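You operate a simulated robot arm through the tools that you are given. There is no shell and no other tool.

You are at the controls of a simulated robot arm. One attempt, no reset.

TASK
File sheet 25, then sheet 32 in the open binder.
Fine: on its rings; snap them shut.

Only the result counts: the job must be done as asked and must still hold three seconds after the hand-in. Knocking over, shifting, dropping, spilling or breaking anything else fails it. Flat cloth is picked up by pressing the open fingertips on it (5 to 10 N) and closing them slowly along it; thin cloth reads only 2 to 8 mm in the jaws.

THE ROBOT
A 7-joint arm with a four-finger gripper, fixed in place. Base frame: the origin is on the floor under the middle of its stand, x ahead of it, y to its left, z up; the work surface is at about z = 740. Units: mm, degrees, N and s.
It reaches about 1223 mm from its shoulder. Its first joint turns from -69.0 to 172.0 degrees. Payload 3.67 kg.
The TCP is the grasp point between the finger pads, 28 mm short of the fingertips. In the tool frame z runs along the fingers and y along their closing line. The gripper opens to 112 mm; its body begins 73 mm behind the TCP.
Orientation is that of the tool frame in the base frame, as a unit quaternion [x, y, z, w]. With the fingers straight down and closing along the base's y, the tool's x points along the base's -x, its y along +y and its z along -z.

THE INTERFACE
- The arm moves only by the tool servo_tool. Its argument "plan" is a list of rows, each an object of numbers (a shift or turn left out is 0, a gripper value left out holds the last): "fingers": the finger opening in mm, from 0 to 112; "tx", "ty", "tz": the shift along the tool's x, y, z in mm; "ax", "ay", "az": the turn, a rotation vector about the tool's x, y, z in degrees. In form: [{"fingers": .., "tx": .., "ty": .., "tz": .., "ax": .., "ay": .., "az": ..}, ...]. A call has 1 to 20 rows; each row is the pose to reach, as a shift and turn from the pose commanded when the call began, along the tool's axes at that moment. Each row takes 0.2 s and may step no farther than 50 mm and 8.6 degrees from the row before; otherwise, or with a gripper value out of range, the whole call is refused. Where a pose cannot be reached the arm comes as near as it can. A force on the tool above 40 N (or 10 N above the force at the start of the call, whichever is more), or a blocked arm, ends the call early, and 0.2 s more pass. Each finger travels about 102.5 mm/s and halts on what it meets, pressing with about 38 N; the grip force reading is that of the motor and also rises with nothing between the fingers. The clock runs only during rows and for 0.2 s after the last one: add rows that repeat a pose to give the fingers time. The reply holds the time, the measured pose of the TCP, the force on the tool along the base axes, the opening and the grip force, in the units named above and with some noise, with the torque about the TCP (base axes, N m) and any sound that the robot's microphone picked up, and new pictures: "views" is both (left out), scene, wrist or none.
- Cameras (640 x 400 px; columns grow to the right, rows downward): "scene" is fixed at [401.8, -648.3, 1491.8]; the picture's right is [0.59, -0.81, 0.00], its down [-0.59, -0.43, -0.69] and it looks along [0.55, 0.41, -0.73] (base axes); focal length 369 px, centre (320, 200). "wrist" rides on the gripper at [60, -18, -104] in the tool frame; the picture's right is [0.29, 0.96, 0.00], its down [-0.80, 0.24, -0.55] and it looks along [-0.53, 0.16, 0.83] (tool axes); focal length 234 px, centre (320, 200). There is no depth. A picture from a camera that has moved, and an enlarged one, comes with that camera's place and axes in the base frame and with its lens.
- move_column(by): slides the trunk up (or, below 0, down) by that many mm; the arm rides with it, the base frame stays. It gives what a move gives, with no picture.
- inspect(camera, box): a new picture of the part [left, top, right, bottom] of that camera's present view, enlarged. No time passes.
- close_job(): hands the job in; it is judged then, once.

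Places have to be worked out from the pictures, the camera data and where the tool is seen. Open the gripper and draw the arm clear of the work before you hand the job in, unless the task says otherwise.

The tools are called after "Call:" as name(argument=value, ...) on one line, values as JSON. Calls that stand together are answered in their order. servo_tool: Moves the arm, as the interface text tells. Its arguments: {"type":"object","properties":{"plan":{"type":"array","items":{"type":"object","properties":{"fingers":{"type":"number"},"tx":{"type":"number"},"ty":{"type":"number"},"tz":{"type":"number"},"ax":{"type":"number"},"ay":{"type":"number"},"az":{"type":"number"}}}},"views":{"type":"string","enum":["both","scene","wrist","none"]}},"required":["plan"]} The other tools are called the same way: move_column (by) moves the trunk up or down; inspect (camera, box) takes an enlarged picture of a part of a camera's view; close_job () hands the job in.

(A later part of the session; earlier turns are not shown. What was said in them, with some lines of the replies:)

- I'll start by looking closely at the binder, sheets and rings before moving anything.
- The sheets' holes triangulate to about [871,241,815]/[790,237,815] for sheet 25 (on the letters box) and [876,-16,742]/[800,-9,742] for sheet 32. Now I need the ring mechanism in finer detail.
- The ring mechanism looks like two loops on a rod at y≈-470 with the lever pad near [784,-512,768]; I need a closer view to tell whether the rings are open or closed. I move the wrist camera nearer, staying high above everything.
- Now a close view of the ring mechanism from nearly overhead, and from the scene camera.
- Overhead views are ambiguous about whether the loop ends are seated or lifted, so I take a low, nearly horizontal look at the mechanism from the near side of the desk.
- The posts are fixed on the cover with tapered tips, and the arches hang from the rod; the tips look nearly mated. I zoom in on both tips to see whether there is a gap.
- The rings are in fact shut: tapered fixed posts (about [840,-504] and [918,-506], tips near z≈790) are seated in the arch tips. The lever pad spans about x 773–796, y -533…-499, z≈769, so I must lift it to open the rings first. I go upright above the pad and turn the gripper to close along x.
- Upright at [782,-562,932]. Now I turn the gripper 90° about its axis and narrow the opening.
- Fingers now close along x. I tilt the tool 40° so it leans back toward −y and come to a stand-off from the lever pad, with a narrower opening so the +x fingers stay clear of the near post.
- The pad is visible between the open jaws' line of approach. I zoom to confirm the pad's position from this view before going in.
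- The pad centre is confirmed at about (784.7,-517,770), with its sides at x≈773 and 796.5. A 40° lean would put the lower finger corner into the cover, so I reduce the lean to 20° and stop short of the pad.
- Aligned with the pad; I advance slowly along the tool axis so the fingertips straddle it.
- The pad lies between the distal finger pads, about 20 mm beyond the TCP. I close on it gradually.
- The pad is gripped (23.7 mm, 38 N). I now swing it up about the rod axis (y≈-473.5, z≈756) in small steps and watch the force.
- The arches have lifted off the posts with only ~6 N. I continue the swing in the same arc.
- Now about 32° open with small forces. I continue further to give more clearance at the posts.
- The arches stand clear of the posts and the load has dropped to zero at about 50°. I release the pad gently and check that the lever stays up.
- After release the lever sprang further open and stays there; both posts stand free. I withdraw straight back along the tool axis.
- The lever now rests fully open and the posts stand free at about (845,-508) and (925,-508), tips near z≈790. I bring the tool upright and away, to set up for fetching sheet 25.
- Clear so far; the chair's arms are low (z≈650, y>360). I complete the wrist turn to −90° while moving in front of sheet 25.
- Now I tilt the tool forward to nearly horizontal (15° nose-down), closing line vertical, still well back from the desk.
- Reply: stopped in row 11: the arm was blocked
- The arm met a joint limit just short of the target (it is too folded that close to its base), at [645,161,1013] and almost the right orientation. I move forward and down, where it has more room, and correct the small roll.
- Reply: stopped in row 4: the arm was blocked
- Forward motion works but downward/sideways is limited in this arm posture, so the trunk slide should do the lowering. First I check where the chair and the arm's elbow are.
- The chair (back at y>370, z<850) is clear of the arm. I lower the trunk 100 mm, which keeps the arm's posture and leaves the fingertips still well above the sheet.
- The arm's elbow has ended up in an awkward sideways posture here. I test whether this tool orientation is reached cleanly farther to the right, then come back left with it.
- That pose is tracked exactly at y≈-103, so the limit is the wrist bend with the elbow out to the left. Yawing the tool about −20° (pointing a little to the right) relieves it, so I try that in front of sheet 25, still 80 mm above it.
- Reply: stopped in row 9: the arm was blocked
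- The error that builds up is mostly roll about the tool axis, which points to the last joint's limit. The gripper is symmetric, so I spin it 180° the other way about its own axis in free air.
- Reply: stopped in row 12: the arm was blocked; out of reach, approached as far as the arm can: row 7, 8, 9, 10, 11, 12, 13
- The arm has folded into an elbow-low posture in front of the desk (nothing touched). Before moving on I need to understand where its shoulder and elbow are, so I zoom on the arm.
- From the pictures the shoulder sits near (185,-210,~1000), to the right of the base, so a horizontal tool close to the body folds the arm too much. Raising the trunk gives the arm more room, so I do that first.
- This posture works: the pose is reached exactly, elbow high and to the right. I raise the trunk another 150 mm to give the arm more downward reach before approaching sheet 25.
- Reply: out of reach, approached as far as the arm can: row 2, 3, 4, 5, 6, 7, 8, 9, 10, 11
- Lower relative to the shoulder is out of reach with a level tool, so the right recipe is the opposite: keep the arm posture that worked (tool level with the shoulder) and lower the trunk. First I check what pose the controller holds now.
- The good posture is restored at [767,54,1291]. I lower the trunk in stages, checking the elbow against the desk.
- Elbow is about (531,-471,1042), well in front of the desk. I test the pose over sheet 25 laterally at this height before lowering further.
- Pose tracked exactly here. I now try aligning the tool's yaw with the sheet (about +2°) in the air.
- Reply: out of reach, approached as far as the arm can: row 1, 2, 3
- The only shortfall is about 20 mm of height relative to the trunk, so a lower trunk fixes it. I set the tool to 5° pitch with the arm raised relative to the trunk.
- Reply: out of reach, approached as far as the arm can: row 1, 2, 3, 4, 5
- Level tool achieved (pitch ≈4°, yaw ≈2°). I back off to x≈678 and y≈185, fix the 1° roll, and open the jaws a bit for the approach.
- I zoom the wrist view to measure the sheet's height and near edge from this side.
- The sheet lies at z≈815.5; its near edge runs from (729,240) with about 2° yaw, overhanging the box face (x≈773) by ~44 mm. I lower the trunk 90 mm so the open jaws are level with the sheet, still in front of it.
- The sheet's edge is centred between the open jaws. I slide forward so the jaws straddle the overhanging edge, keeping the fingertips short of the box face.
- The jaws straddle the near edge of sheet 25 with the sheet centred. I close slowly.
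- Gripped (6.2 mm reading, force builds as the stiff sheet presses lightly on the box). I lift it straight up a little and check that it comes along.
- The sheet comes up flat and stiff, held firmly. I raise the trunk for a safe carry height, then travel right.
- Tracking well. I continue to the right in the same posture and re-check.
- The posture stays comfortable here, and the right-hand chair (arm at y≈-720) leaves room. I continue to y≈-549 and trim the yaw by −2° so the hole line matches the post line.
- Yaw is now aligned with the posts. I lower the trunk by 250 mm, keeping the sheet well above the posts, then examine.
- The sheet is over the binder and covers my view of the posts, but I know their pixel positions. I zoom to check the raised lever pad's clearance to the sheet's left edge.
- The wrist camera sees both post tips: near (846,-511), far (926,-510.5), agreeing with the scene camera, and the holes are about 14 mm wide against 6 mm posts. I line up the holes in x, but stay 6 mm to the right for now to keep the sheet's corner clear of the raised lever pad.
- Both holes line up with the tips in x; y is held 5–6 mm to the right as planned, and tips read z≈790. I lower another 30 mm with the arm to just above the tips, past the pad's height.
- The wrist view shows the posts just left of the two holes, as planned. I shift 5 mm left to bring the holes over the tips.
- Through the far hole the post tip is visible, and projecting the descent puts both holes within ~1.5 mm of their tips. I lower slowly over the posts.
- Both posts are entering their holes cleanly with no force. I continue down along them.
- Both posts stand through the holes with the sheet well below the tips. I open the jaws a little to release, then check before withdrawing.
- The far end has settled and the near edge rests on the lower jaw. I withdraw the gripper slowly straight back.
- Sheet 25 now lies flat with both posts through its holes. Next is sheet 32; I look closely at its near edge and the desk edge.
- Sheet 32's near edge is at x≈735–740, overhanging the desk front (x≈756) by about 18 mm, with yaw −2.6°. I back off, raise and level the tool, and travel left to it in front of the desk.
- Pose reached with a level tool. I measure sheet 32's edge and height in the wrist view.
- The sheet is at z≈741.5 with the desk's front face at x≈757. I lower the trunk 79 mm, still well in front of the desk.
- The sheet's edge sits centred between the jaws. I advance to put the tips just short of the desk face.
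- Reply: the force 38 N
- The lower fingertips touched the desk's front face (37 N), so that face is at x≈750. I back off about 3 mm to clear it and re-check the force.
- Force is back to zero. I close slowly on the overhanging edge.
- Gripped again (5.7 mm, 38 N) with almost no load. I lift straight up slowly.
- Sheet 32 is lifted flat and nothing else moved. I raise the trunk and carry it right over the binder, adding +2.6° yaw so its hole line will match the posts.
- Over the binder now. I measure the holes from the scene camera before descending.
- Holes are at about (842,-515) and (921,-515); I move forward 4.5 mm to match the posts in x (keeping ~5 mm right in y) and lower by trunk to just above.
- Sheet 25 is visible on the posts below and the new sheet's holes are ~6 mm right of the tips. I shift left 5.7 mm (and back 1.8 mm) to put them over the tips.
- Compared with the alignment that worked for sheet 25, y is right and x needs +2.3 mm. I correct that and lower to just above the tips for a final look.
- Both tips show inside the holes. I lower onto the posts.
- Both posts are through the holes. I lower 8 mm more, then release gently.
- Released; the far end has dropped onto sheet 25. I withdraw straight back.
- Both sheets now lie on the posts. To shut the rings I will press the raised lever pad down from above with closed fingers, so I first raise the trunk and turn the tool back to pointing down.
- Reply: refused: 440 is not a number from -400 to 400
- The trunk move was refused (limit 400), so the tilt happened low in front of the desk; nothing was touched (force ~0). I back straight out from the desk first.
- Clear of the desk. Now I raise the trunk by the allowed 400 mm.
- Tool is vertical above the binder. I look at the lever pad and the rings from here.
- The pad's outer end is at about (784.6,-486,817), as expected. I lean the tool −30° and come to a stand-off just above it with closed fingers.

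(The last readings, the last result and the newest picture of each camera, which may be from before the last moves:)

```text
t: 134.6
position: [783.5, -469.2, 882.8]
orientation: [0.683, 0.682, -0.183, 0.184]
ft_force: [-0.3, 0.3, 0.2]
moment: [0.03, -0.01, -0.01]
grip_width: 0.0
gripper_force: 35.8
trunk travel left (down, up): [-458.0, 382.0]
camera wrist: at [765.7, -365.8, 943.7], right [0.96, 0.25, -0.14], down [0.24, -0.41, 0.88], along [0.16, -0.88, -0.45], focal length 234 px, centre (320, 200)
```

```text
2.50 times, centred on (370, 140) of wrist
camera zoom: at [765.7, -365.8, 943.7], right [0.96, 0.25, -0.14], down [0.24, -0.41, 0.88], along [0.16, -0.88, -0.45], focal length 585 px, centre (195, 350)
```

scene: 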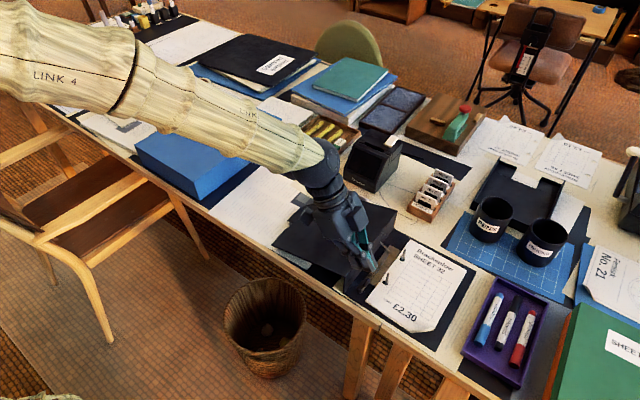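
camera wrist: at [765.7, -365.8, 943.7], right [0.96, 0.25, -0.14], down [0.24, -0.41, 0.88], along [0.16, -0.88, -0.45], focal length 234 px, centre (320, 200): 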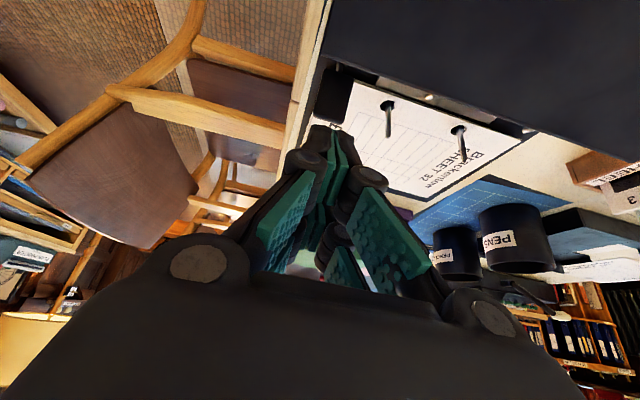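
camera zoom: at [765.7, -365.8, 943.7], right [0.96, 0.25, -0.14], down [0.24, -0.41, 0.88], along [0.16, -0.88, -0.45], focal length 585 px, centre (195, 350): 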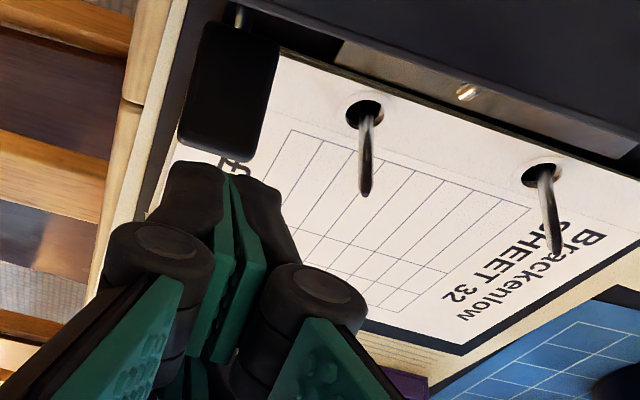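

Aligned over the pad. I advance along the tool axis to touch its upper face near the outer end.

Call:
servo_tool(plan=[{"tz": 10}, {"tz": 20}, {"tz": 28}, {"tz": 34}, {"tz": 38}, {"tz": 40}], views="both")

Call:
inspect(camera="scene", box=[330, 220, 430, 310])

Call:
inspect(camera="wrist", box=[260, 60, 480, 220])

```text
t: 136.0
position: [784.0, -488.8, 849.3]
orientation: [0.684, 0.683, -0.182, 0.183]
ft_force: [0.0, -0.4, -0.5]
moment: [0.02, 0.02, -0.02]
grip_width: 0.2
gripper_force: 35.6
trunk travel left (down, up): [-458.0, 382.0]
camera wrist: at [765.0, -385.9, 909.7], right [0.96, 0.25, -0.14], down [0.24, -0.41, 0.88], along [0.16, -0.88, -0.45], focal length 234 px, centre (320, 200)
```

scene: 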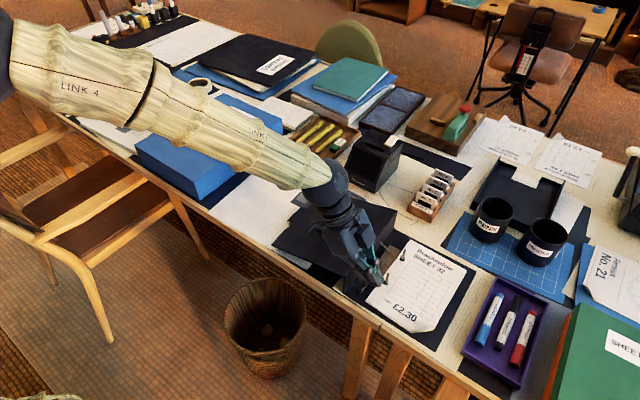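
wrist: 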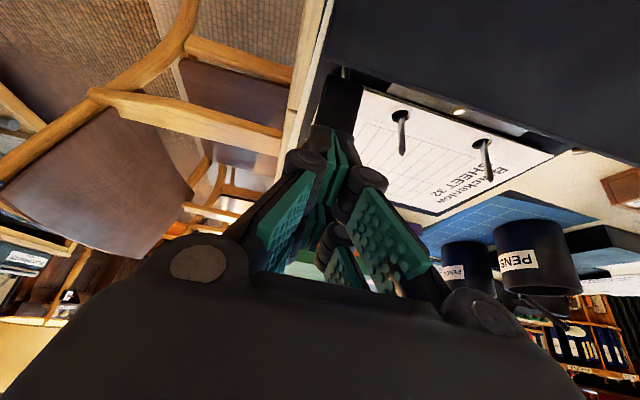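

```text
4.44 times, centred on (380, 265) of scene
camera zoom: at [401.8, -648.3, 1491.8], right [0.59, -0.81, 0.0], down [-0.59, -0.43, -0.69], along [0.55, 0.41, -0.73], focal length 1641 px, centre (53, -89)
```

zoom: 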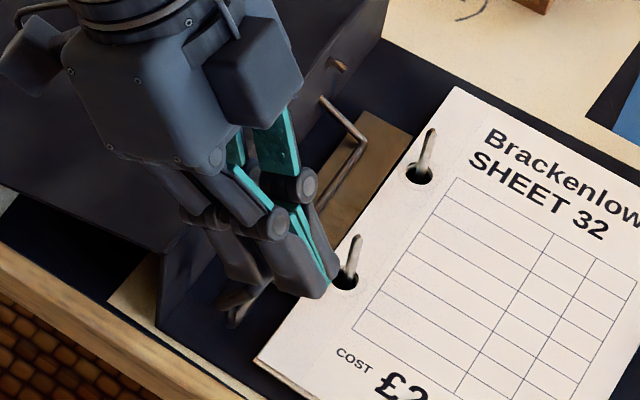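

```text
2.50 times, centred on (370, 140) of wrist
camera zoom: at [765.0, -385.9, 909.7], right [0.96, 0.25, -0.14], down [0.24, -0.41, 0.88], along [0.16, -0.88, -0.45], focal length 585 px, centre (195, 350)
```

zoom: 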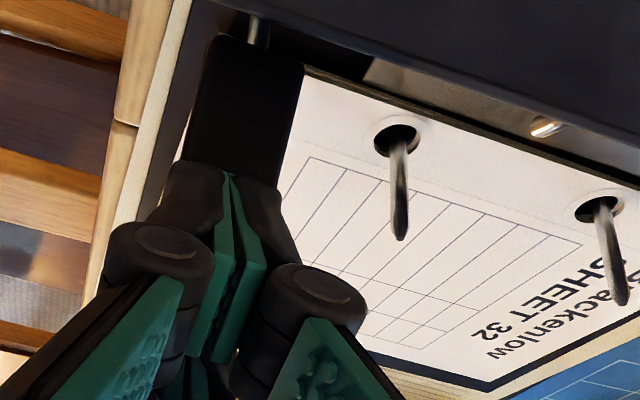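

No contact yet: the tips are right at the pad's outer edge and could slip past it. I back off slightly, shift 12 mm toward the rod side, and re-approach so the pad lies well under the tips.

Call:
servo_tool(plan=[{"tz": -8}, {"tz": -10, "tx": 6}, {"tz": -10, "tx": 12}, {"tz": -5, "tx": 12}, {"tz": -1, "tx": 12}, {"tz": 1, "tx": 12}, {"tz": 1, "tx": 12}], views="wrist")

Call:
inspect(camera="scene", box=[330, 220, 430, 310])

Call:
inspect(camera="wrist", box=[260, 60, 480, 220])

```text
t: 137.6
position: [783.2, -478.7, 842.2]
orientation: [0.683, 0.683, -0.183, 0.184]
ft_force: [-0.1, -0.6, -0.2]
moment: [0.0, -0.01, 0.0]
grip_width: 0.1
gripper_force: 35.7
trunk travel left (down, up): [-458.0, 382.0]
camera wrist: at [765.2, -375.4, 902.9], right [0.96, 0.25, -0.14], down [0.24, -0.41, 0.88], along [0.16, -0.88, -0.45], focal length 234 px, centre (320, 200)
```

wrist: 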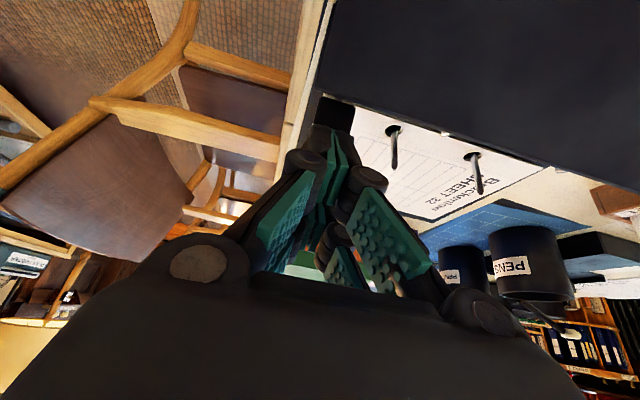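

```text
4.44 times, centred on (380, 265) of scene
camera zoom: at [401.8, -648.3, 1491.8], right [0.59, -0.81, 0.0], down [-0.59, -0.43, -0.69], along [0.55, 0.41, -0.73], focal length 1641 px, centre (53, -89)
```

zoom: 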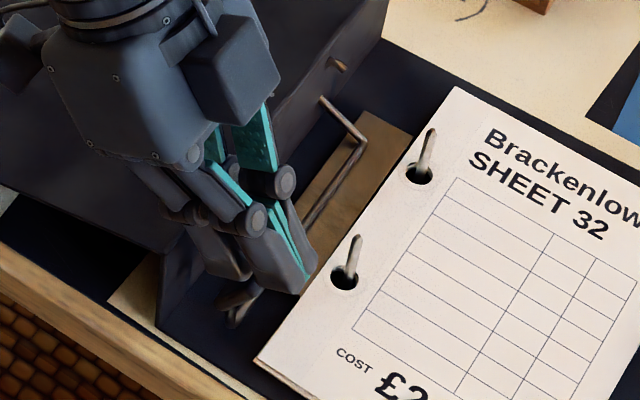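

```text
2.50 times, centred on (370, 140) of wrist
camera zoom: at [765.2, -375.4, 902.9], right [0.96, 0.25, -0.14], down [0.24, -0.41, 0.88], along [0.16, -0.88, -0.45], focal length 585 px, centre (195, 350)
```

zoom: 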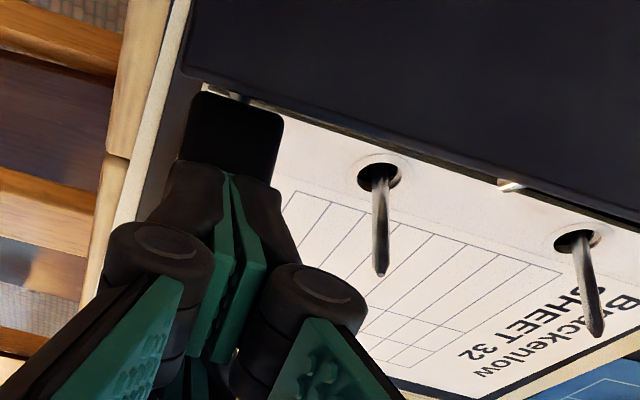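

The pad now lies under the tips. I press forward in small steps until contact is felt.

Call:
servo_tool(plan=[{"tz": 2}, {"tz": 4}, {"tz": 6}, {"tz": 8}], views="wrist")

Call:
inspect(camera="wrist", box=[260, 60, 480, 220])

Call:
inspect(camera="scene", box=[330, 220, 430, 310])

```text
t: 138.6
position: [782.8, -481.4, 833.8]
orientation: [0.684, 0.682, -0.182, 0.184]
ft_force: [-0.5, 0.5, -0.4]
moment: [0.0, 0.01, -0.01]
grip_width: 5.9
gripper_force: 36.5
trunk travel left (down, up): [-458.0, 382.0]
camera wrist: at [764.6, -379.4, 895.8], right [0.96, 0.25, -0.14], down [0.24, -0.41, 0.88], along [0.16, -0.88, -0.46], focal length 234 px, centre (320, 200)
```

wrist: 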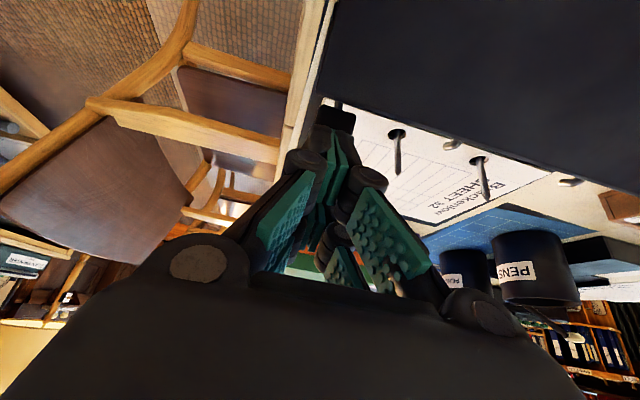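

```text
2.50 times, centred on (370, 140) of wrist
camera zoom: at [764.6, -379.4, 895.8], right [0.96, 0.25, -0.14], down [0.24, -0.41, 0.88], along [0.16, -0.88, -0.46], focal length 585 px, centre (195, 350)
```

zoom: 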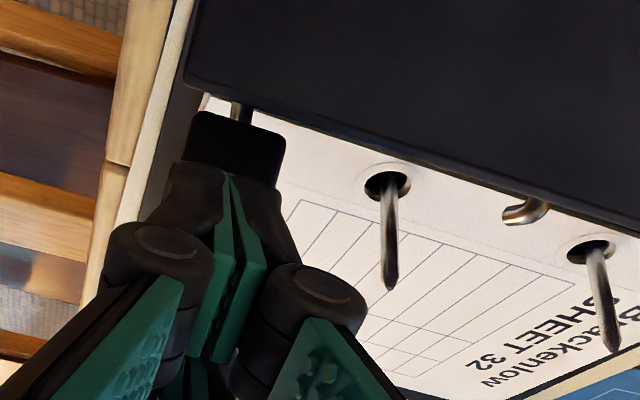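

```text
4.44 times, centred on (380, 265) of scene
camera zoom: at [401.8, -648.3, 1491.8], right [0.59, -0.81, 0.0], down [-0.59, -0.43, -0.69], along [0.55, 0.41, -0.73], focal length 1641 px, centre (53, -89)
```

zoom: 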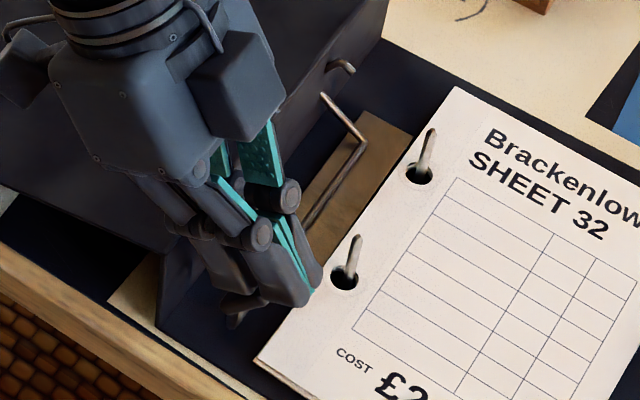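

The pad is being pushed: the arches have begun to swing back. I continue along the closing arc, un-tilting the tool as the lever comes down.

Call:
servo_tool(plan=[{"tx": -3, "tz": 3.3, "ay": 2.5}, {"tx": -6.2, "tz": 6.6, "ay": 5}, {"tx": -9.3, "tz": 11.5, "ay": 8}, {"tx": -12.3, "tz": 16.5, "ay": 11.25}], views="wrist")

Call:
inspect(camera="wrist", box=[260, 60, 480, 220])

Call:
inspect(camera="scene", box=[330, 220, 430, 310])

```text
t: 139.6
position: [782.9, -501.8, 826.3]
orientation: [0.698, 0.698, -0.114, 0.116]
ft_force: [0.4, -0.2, -0.5]
moment: [0.02, 0.0, 0.02]
grip_width: 0.1
gripper_force: 35.8
trunk travel left (down, up): [-458.0, 382.0]
camera wrist: at [764.7, -412.6, 907.0], right [0.96, 0.27, -0.09], down [0.24, -0.58, 0.78], along [0.16, -0.77, -0.62], focal length 234 px, centre (320, 200)
```

wrist: 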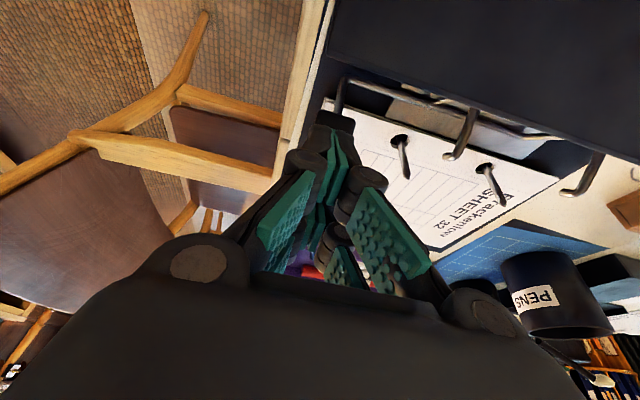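

```text
2.50 times, centred on (370, 140) of wrist
camera zoom: at [764.7, -412.6, 907.0], right [0.96, 0.27, -0.09], down [0.24, -0.58, 0.78], along [0.16, -0.77, -0.62], focal length 585 px, centre (195, 350)
```

zoom: 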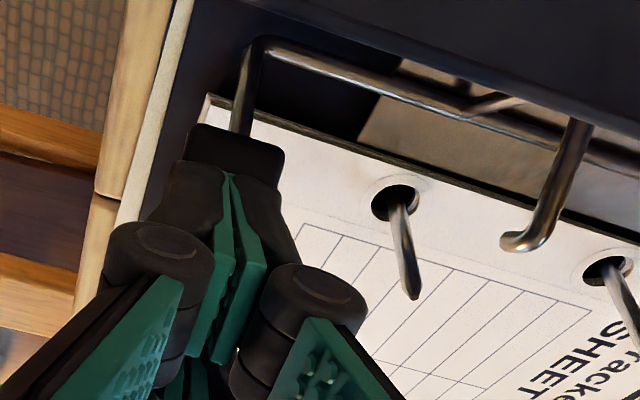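

```text
4.44 times, centred on (380, 265) of scene
camera zoom: at [401.8, -648.3, 1491.8], right [0.59, -0.81, 0.0], down [-0.59, -0.43, -0.69], along [0.55, 0.41, -0.73], focal length 1641 px, centre (53, -89)
```

zoom: 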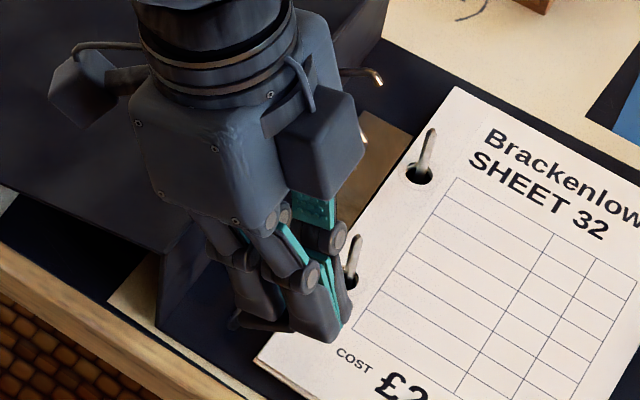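

The arches are swinging over toward the posts with almost no resistance. I continue the arc.

Call:
servo_tool(plan=[{"tx": -2.4, "tz": 4.9, "ay": 3}, {"tx": -4.9, "tz": 9.8, "ay": 6.25}, {"tx": -7.2, "tz": 14.6, "ay": 9.4}, {"tx": -9.4, "tz": 19.4, "ay": 12.5}], views="wrist")

Call:
inspect(camera="wrist", box=[260, 40, 480, 200])

Call:
inspect(camera="scene", box=[330, 220, 430, 310])

```text
t: 140.6
position: [782.7, -517.6, 811.6]
orientation: [0.706, 0.707, -0.036, 0.04]
ft_force: [-1.4, -2.2, 0.8]
moment: [-0.02, 0.04, -0.06]
grip_width: 0.1
gripper_force: 35.3
trunk travel left (down, up): [-458.0, 382.0]
camera wrist: at [764.7, -447.1, 909.3], right [0.96, 0.29, -0.03], down [0.24, -0.73, 0.64], along [0.16, -0.62, -0.77], focal length 234 px, centre (320, 200)
```

wrist: 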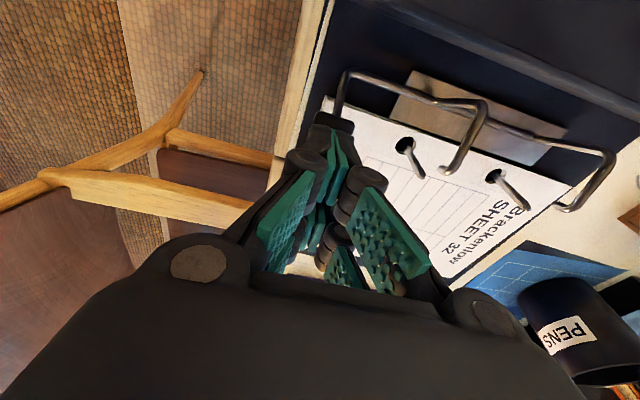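

```text
2.50 times, centred on (370, 120) of wrist
camera zoom: at [764.7, -447.1, 909.3], right [0.96, 0.29, -0.03], down [0.24, -0.73, 0.64], along [0.16, -0.62, -0.77], focal length 585 px, centre (195, 400)
```

zoom: 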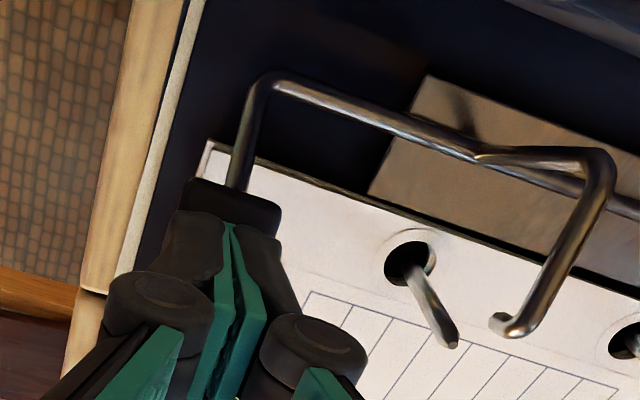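

```text
4.44 times, centred on (380, 265) of scene
camera zoom: at [401.8, -648.3, 1491.8], right [0.59, -0.81, 0.0], down [-0.59, -0.43, -0.69], along [0.55, 0.41, -0.73], focal length 1641 px, centre (53, -89)
```

zoom: 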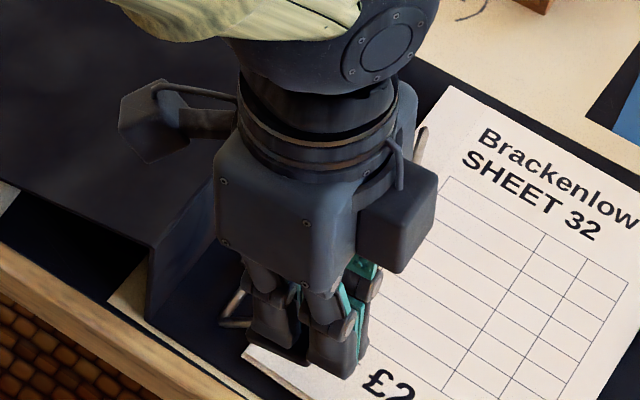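

Only ~10° left. I bring the tool vertical and press the pad down to the closed position, watching force and sound.

Call:
servo_tool(plan=[{"tx": -2, "tz": 3.3, "ay": 2}, {"tx": -4, "tz": 6.5, "ay": 4.2}, {"tx": -5.7, "tz": 9.8, "ay": 6.25}, {"tx": -5.6, "tz": 11, "ay": 6.25}], views="wrist")

Call:
inspect(camera="wrist", box=[260, 40, 480, 200])

```text
t: 141.6
position: [783.9, -524.0, 801.8]
orientation: [0.706, 0.708, 0.002, 0.001]
ft_force: [-0.1, 0.1, -0.7]
moment: [-0.02, -0.01, 0.0]
grip_width: 0.0
gripper_force: 35.4
trunk travel left (down, up): [-458.0, 382.0]
camera wrist: at [765.0, -464.8, 906.5], right [0.96, 0.29, 0.0], down [0.24, -0.8, 0.56], along [0.16, -0.53, -0.83], focal length 234 px, centre (320, 200)
```

wrist: 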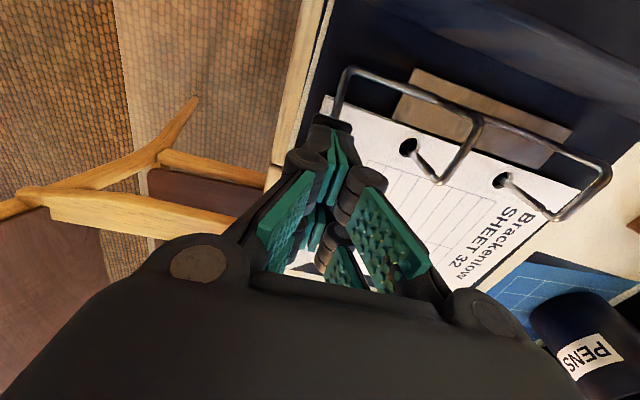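

```text
2.50 times, centred on (370, 120) of wrist
camera zoom: at [765.0, -464.8, 906.5], right [0.96, 0.29, 0.0], down [0.24, -0.8, 0.56], along [0.16, -0.53, -0.83], focal length 585 px, centre (195, 400)
```

zoom: 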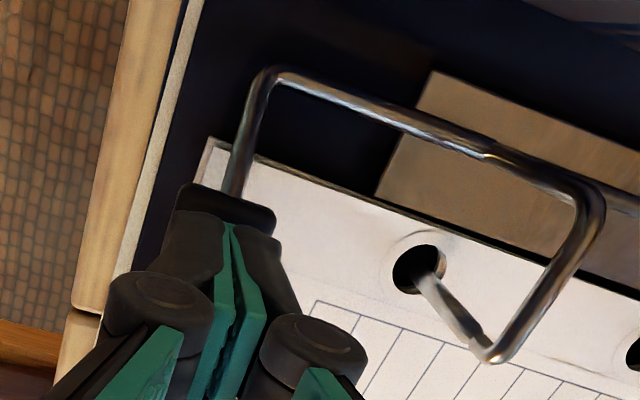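

The arch tips have come down onto the post tips. I press a little further until a clear reaction force shows the rings are fully shut.

Call:
servo_tool(plan=[{"tz": 1}, {"tz": 2}, {"tz": 3}, {"tz": 4}], views="wrist")

Call:
inspect(camera="wrist", box=[400, 110, 480, 200])

Call:
inspect(camera="wrist", box=[260, 40, 480, 200])

```text
t: 142.6
position: [783.1, -524.6, 797.3]
orientation: [0.707, 0.707, 0.002, 0.001]
ft_force: [-0.3, -0.6, 0.4]
moment: [0.05, 0.0, 0.0]
grip_width: 0.0
gripper_force: 35.3
trunk travel left (down, up): [-458.0, 382.0]
camera wrist: at [765.2, -465.3, 901.9], right [0.96, 0.29, 0.0], down [0.24, -0.8, 0.56], along [0.16, -0.53, -0.83], focal length 234 px, centre (320, 200)
```

wrist: 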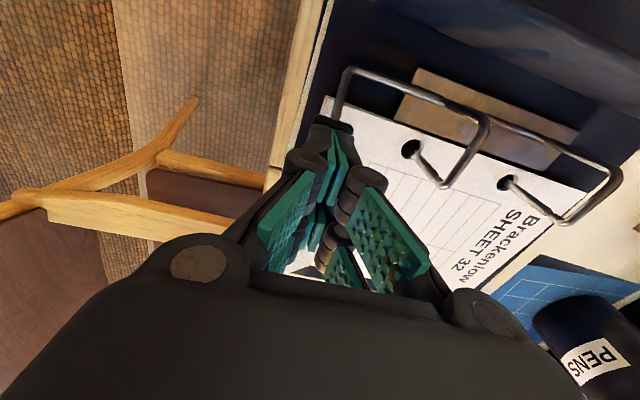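

```text
4.44 times, centred on (440, 155) of wrist
camera zoom: at [765.2, -465.3, 901.9], right [0.96, 0.29, 0.0], down [0.24, -0.8, 0.56], along [0.16, -0.53, -0.83], focal length 1041 px, centre (-213, 400)
```

zoom: 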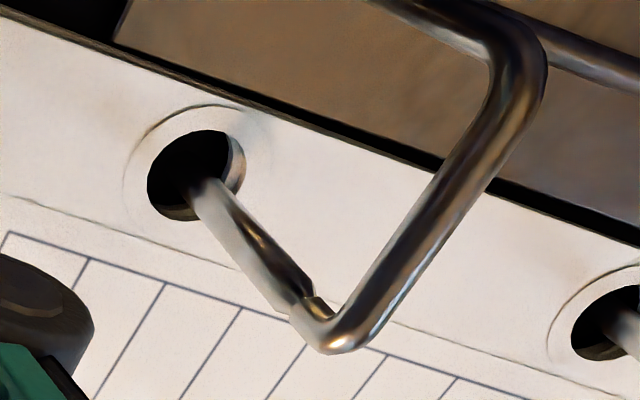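

```text
2.50 times, centred on (370, 120) of wrist
camera zoom: at [765.2, -465.3, 901.9], right [0.96, 0.29, 0.0], down [0.24, -0.8, 0.56], along [0.16, -0.53, -0.83], focal length 585 px, centre (195, 400)
```

zoom: 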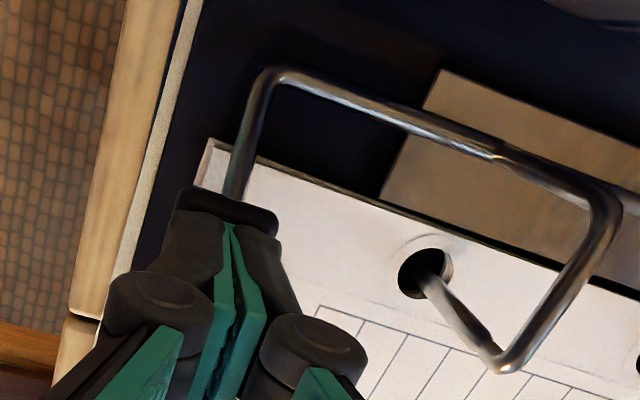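

The arch tip appears seated on the post tip, but there's still no reaction force. I press further in small steps.

Call:
servo_tool(plan=[{"tz": 1}, {"tz": 2}, {"tz": 3}, {"tz": 3}], views="wrist")

Call:
inspect(camera="wrist", box=[400, 110, 480, 200])

```text
t: 143.6
position: [783.0, -524.0, 796.4]
orientation: [0.708, 0.706, 0.002, 0.003]
ft_force: [4.6, -7.6, 19.2]
moment: [0.19, -0.1, -0.09]
grip_width: 6.0
gripper_force: 35.6
trunk travel left (down, up): [-458.0, 382.0]
camera wrist: at [764.7, -464.8, 901.3], right [0.96, 0.29, 0.01], down [0.24, -0.8, 0.56], along [0.16, -0.53, -0.83], focal length 234 px, centre (320, 200)
```

wrist: 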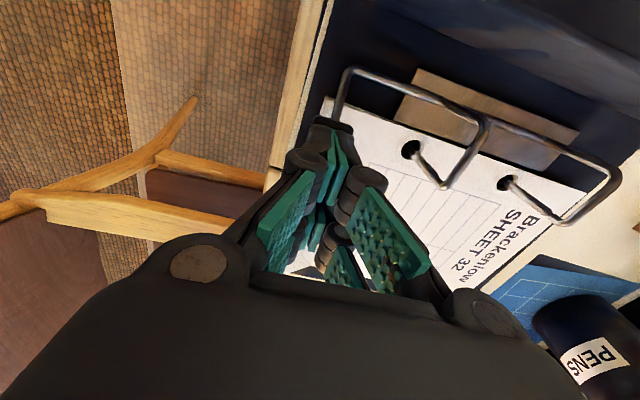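

```text
4.44 times, centred on (440, 155) of wrist
camera zoom: at [764.7, -464.8, 901.3], right [0.96, 0.29, 0.01], down [0.24, -0.8, 0.56], along [0.16, -0.53, -0.83], focal length 1041 px, centre (-213, 400)
```

zoom: 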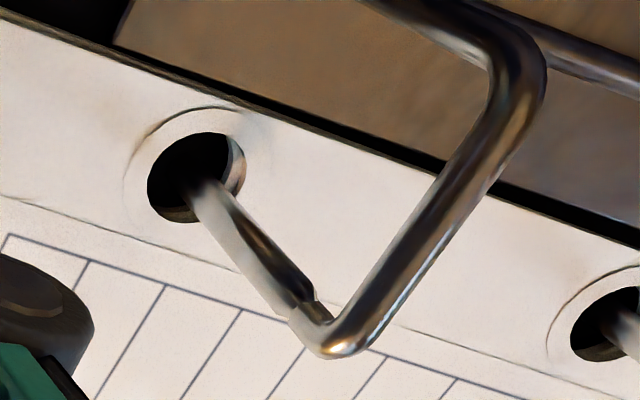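

A firm 19 N upward reaction: the lever is at its closed stop and both arches sit on their posts. I press slightly harder once to make sure it snaps, then lift off and watch that it stays shut.

Call:
servo_tool(plan=[{"tz": 1}, {"tz": 2}, {"tz": 2}], views="none")

Call:
servo_tool(plan=[{"tz": -2}, {"tz": -5}, {"tz": -10}, {"tz": -20}, {"tz": -35}, {"tz": -55}, {"tz": -85}, {"tz": -120}, {"tz": -120}], views="both")

Call:
inspect(camera="wrist", box=[290, 80, 470, 210])

Call:
inspect(camera="scene", box=[340, 220, 440, 320])

```text
t: 144.4
position: [783.6, -523.7, 796.7]
orientation: [0.707, 0.707, 0.002, 0.003]
ft_force: [7.7, -12.2, 34.0]
moment: [0.41, -0.16, -0.15]
grip_width: 6.0
gripper_force: 35.6
trunk travel left (down, up): [-458.0, 382.0]
```

```text
t: 146.4
position: [782.1, -524.4, 912.6]
orientation: [0.707, 0.707, 0.001, 0.0]
ft_force: [0.1, -0.9, 0.3]
moment: [0.01, 0.01, 0.05]
grip_width: 0.0
gripper_force: 35.5
trunk travel left (down, up): [-458.0, 382.0]
camera wrist: at [764.5, -465.9, 1017.2], right [0.96, 0.29, 0.0], down [0.24, -0.8, 0.55], along [0.16, -0.53, -0.83], focal length 234 px, centre (320, 200)
```

scene: 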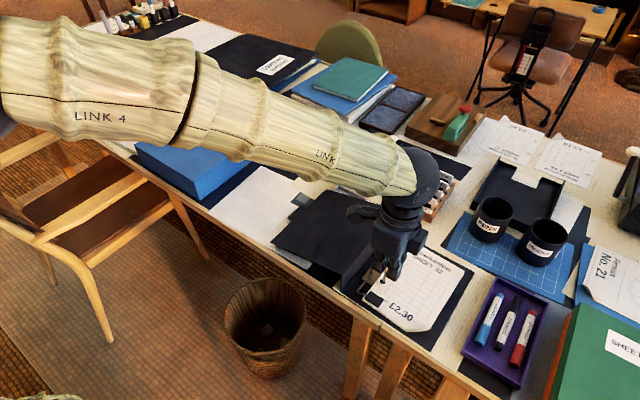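
wrist: 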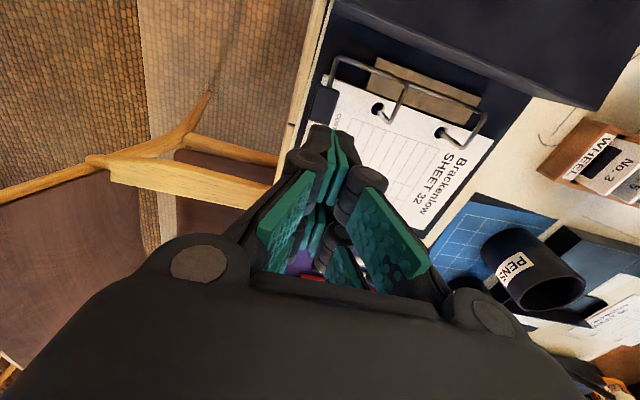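

```text
3.08 times, centred on (380, 145) of wrist
camera zoom: at [764.5, -465.9, 1017.2], right [0.96, 0.29, 0.0], down [0.24, -0.8, 0.55], along [0.16, -0.53, -0.83], focal length 720 px, centre (135, 369)
```

zoom: 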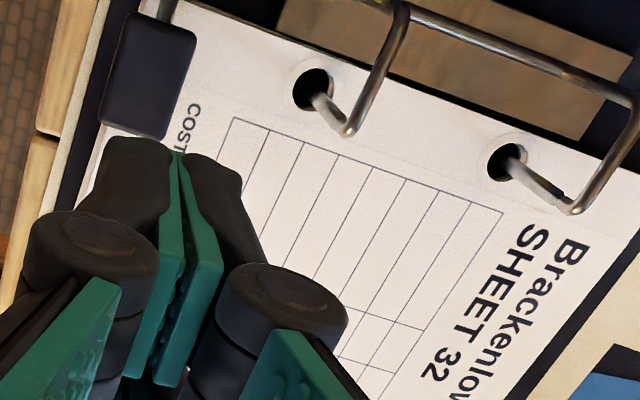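

```text
4.00 times, centred on (390, 270) of scene
camera zoom: at [401.8, -648.3, 1491.8], right [0.59, -0.81, 0.0], down [-0.59, -0.43, -0.69], along [0.55, 0.41, -0.73], focal length 1477 px, centre (40, -80)
```

zoom: 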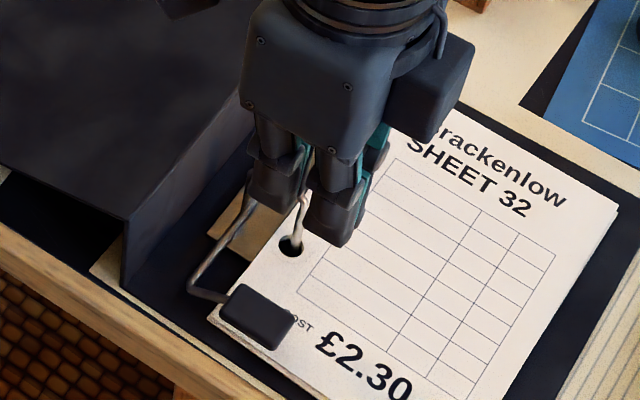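

The lever stays down and both arches are seated. I draw the arm up and away, opening the gripper, to get a clear view for the final check.

Call:
servo_tool(plan=[{"tz": -30}, {"tz": -70, "tx": 15}, {"tz": -110, "tx": 40, "ty": 5}, {"tz": -140, "tx": 80, "ty": 12}, {"tz": -155, "tx": 125, "ty": 20, "fingers": 60}, {"tz": -160, "tx": 170, "ty": 28}, {"tz": -160, "tx": 215, "ty": 36, "fingers": 110}, {"tz": -160, "tx": 250, "ty": 42}, {"tz": -160, "tx": 250, "ty": 42}], views="both")

Call:
inspect(camera="scene", box=[350, 230, 414, 310])

Call:
inspect(camera="scene", box=[370, 235, 420, 275])

```text
refused: row 4 steps farther than a row can; nothing moved
```

```text
5.00 times, centred on (382, 270) of scene
camera zoom: at [401.8, -648.3, 1491.8], right [0.59, -0.81, 0.0], down [-0.59, -0.43, -0.69], along [0.55, 0.41, -0.73], focal length 1846 px, centre (10, -150)
```

zoom: 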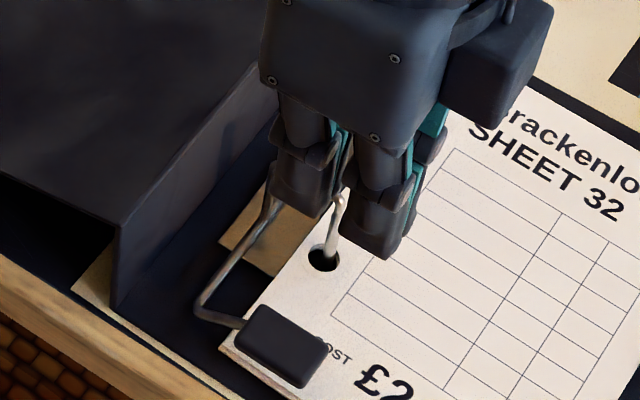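

```text
10.00 times, centred on (395, 255) of scene
camera zoom: at [401.8, -648.3, 1491.8], right [0.59, -0.81, 0.0], down [-0.59, -0.43, -0.69], along [0.55, 0.41, -0.73], focal length 3692 px, centre (-430, -350)
```

zoom: 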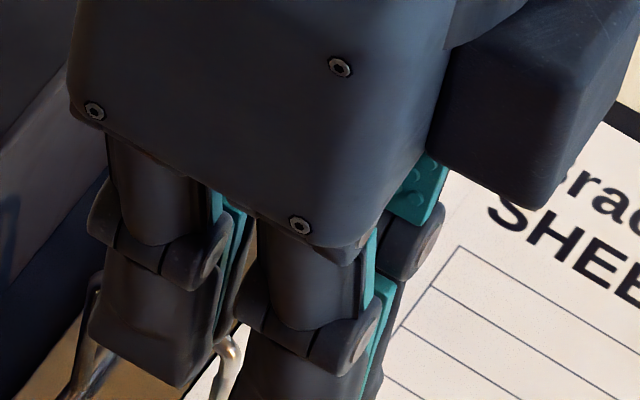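

Call:
servo_tool(plan=[{"tz": -30}, {"tz": -65, "tx": 10}, {"tz": -100, "tx": 25, "ty": 5}, {"tz": -130, "tx": 55, "ty": 10}, {"tz": -150, "tx": 90, "ty": 16}, {"tz": -160, "tx": 130, "ty": 22, "fingers": 60}, {"tz": -160, "tx": 170, "ty": 28}, {"tz": -160, "tx": 210, "ty": 34, "fingers": 110}, {"tz": -160, "tx": 250, "ty": 40}, {"tz": -160, "tx": 290, "ty": 44}, {"tz": -160, "tx": 290, "ty": 44}], views="both")

Call:
inspect(camera="scene", box=[350, 230, 414, 310])

Call:
inspect(camera="scene", box=[370, 235, 420, 275])

```text
t: 148.8
position: [828.5, -233.7, 1071.9]
orientation: [0.708, 0.707, 0.001, 0.001]
ft_force: [0.4, -0.9, -0.1]
moment: [0.01, -0.02, -0.03]
grip_width: 109.9
gripper_force: 0.0
trunk travel left (down, up): [-458.0, 382.0]
camera wrist: at [809.7, -174.4, 1176.3], right [0.96, 0.29, 0.0], down [0.24, -0.8, 0.55], along [0.16, -0.53, -0.83], focal length 234 px, centre (320, 200)
```

scene: 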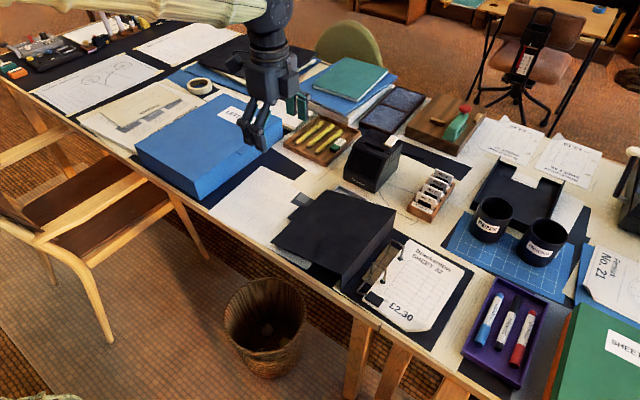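
wrist: 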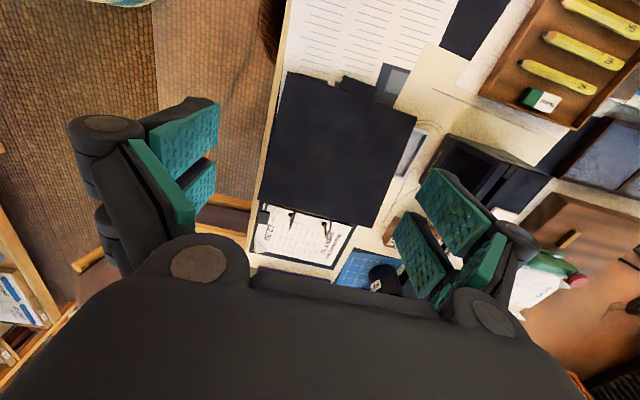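

```text
5.00 times, centred on (382, 270) of scene
camera zoom: at [401.8, -648.3, 1491.8], right [0.59, -0.81, 0.0], down [-0.59, -0.43, -0.69], along [0.55, 0.41, -0.73], focal length 1846 px, centre (10, -150)
```

zoom: 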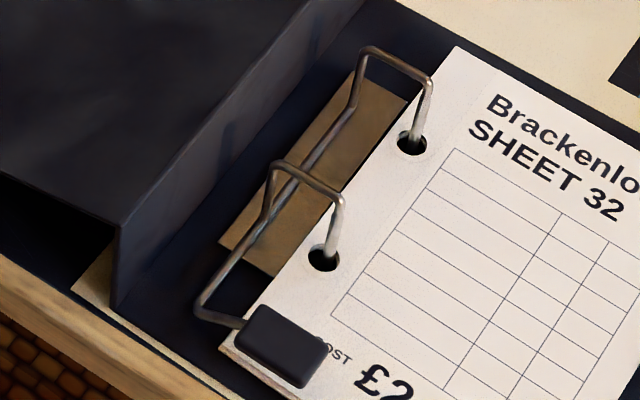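

```text
10.00 times, centred on (395, 255) of scene
camera zoom: at [401.8, -648.3, 1491.8], right [0.59, -0.81, 0.0], down [-0.59, -0.43, -0.69], along [0.55, 0.41, -0.73], focal length 3692 px, centre (-430, -350)
```

zoom: 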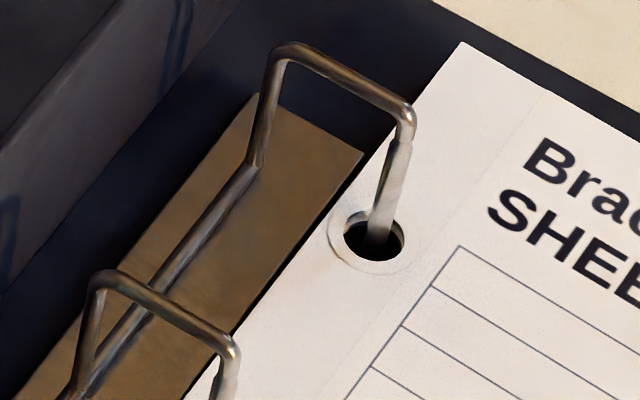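

Both rings look shut with the sheets on them. I zoom on the two joints to confirm there is no gap, and check the rest of the desk for anything disturbed.

Call:
inspect(camera="scene", box=[376, 258, 396, 274])

Call:
inspect(camera="scene", box=[396, 240, 412, 264])

Call:
inspect(camera="scene", box=[190, 160, 480, 340])

Call:
inspect(camera="wrist", box=[230, 180, 370, 280])

```text
16.00 times, centred on (386, 266) of scene
camera zoom: at [401.8, -648.3, 1491.8], right [0.59, -0.81, 0.0], down [-0.59, -0.43, -0.69], along [0.55, 0.41, -0.73], focal length 5907 px, centre (-736, -856)
```

zoom: 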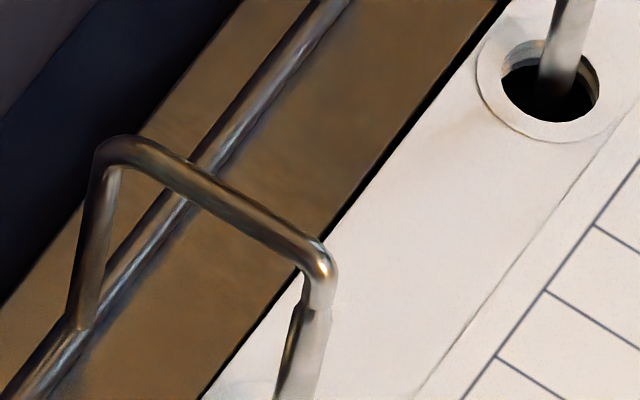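

```text
16.00 times, centred on (404, 252) of scene
camera zoom: at [401.8, -648.3, 1491.8], right [0.59, -0.81, 0.0], down [-0.59, -0.43, -0.69], along [0.55, 0.41, -0.73], focal length 5907 px, centre (-1024, -632)
```

zoom: 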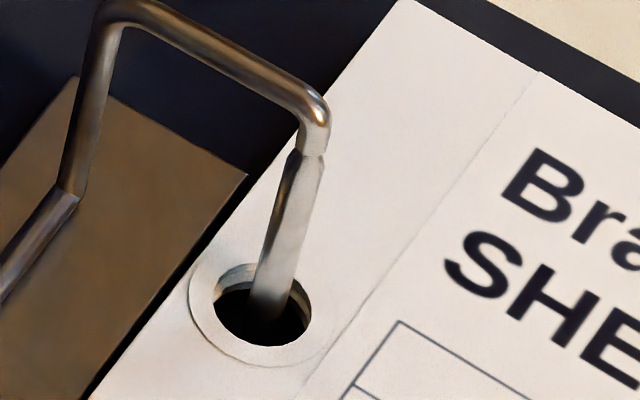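

```text
2.21 times, centred on (335, 250) of scene
camera zoom: at [401.8, -648.3, 1491.8], right [0.59, -0.81, 0.0], down [-0.59, -0.43, -0.69], along [0.55, 0.41, -0.73], focal length 815 px, centre (287, 90)
```

zoom: 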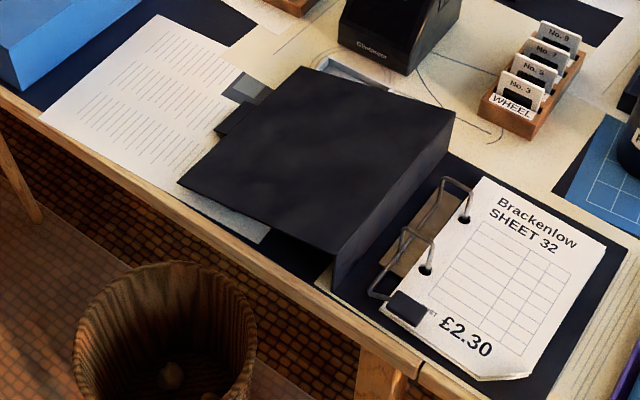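

```text
4.00 times, centred on (300, 230) of wrist
camera zoom: at [809.7, -174.4, 1176.3], right [0.96, 0.29, 0.0], down [0.24, -0.8, 0.55], along [0.16, -0.53, -0.83], focal length 937 px, centre (400, 80)
```

zoom: 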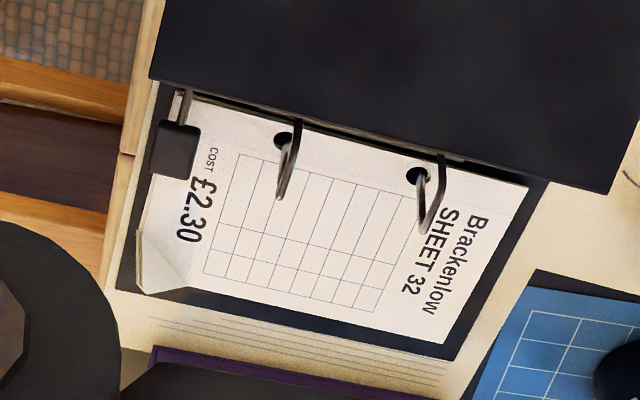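

Everything checks out. Both arch tips are seated on their posts and sheet 25 lies under sheet 32 on the rings. The lever has stayed down, the rest of the desk looks undisturbed, and the gripper is open and clear, so I hand the job in.

Call:
close_job()

```text
The job is handed in.
```

I filed sheet 25, then sheet 32 on top of it, on the binder's rings and handed the job in; I haven't been told how it was judged.

- **Rings:** They were shut at the start, so I raised the lever to open them first. At the end I pressed the lever down until it pushed back firmly. Both ring tips are seated and the lever stayed down when I let go. The microphone reported no click.
- **Sheets:** Both posts pass through the holes of both sheets, and the stack lies flat.
- **Binder:** Compared with the first pictures, its near end has shifted about 2–3 mm, probably while I worked the lever.
- **Contact:** While I was reaching for sheet 32, the lower fingertips touched the front of the desk once, at about 37 N. I backed off straight away and nothing moved.
- **Everything else:** The rest of the desk looks as it was. The gripper is open and the arm is clear.
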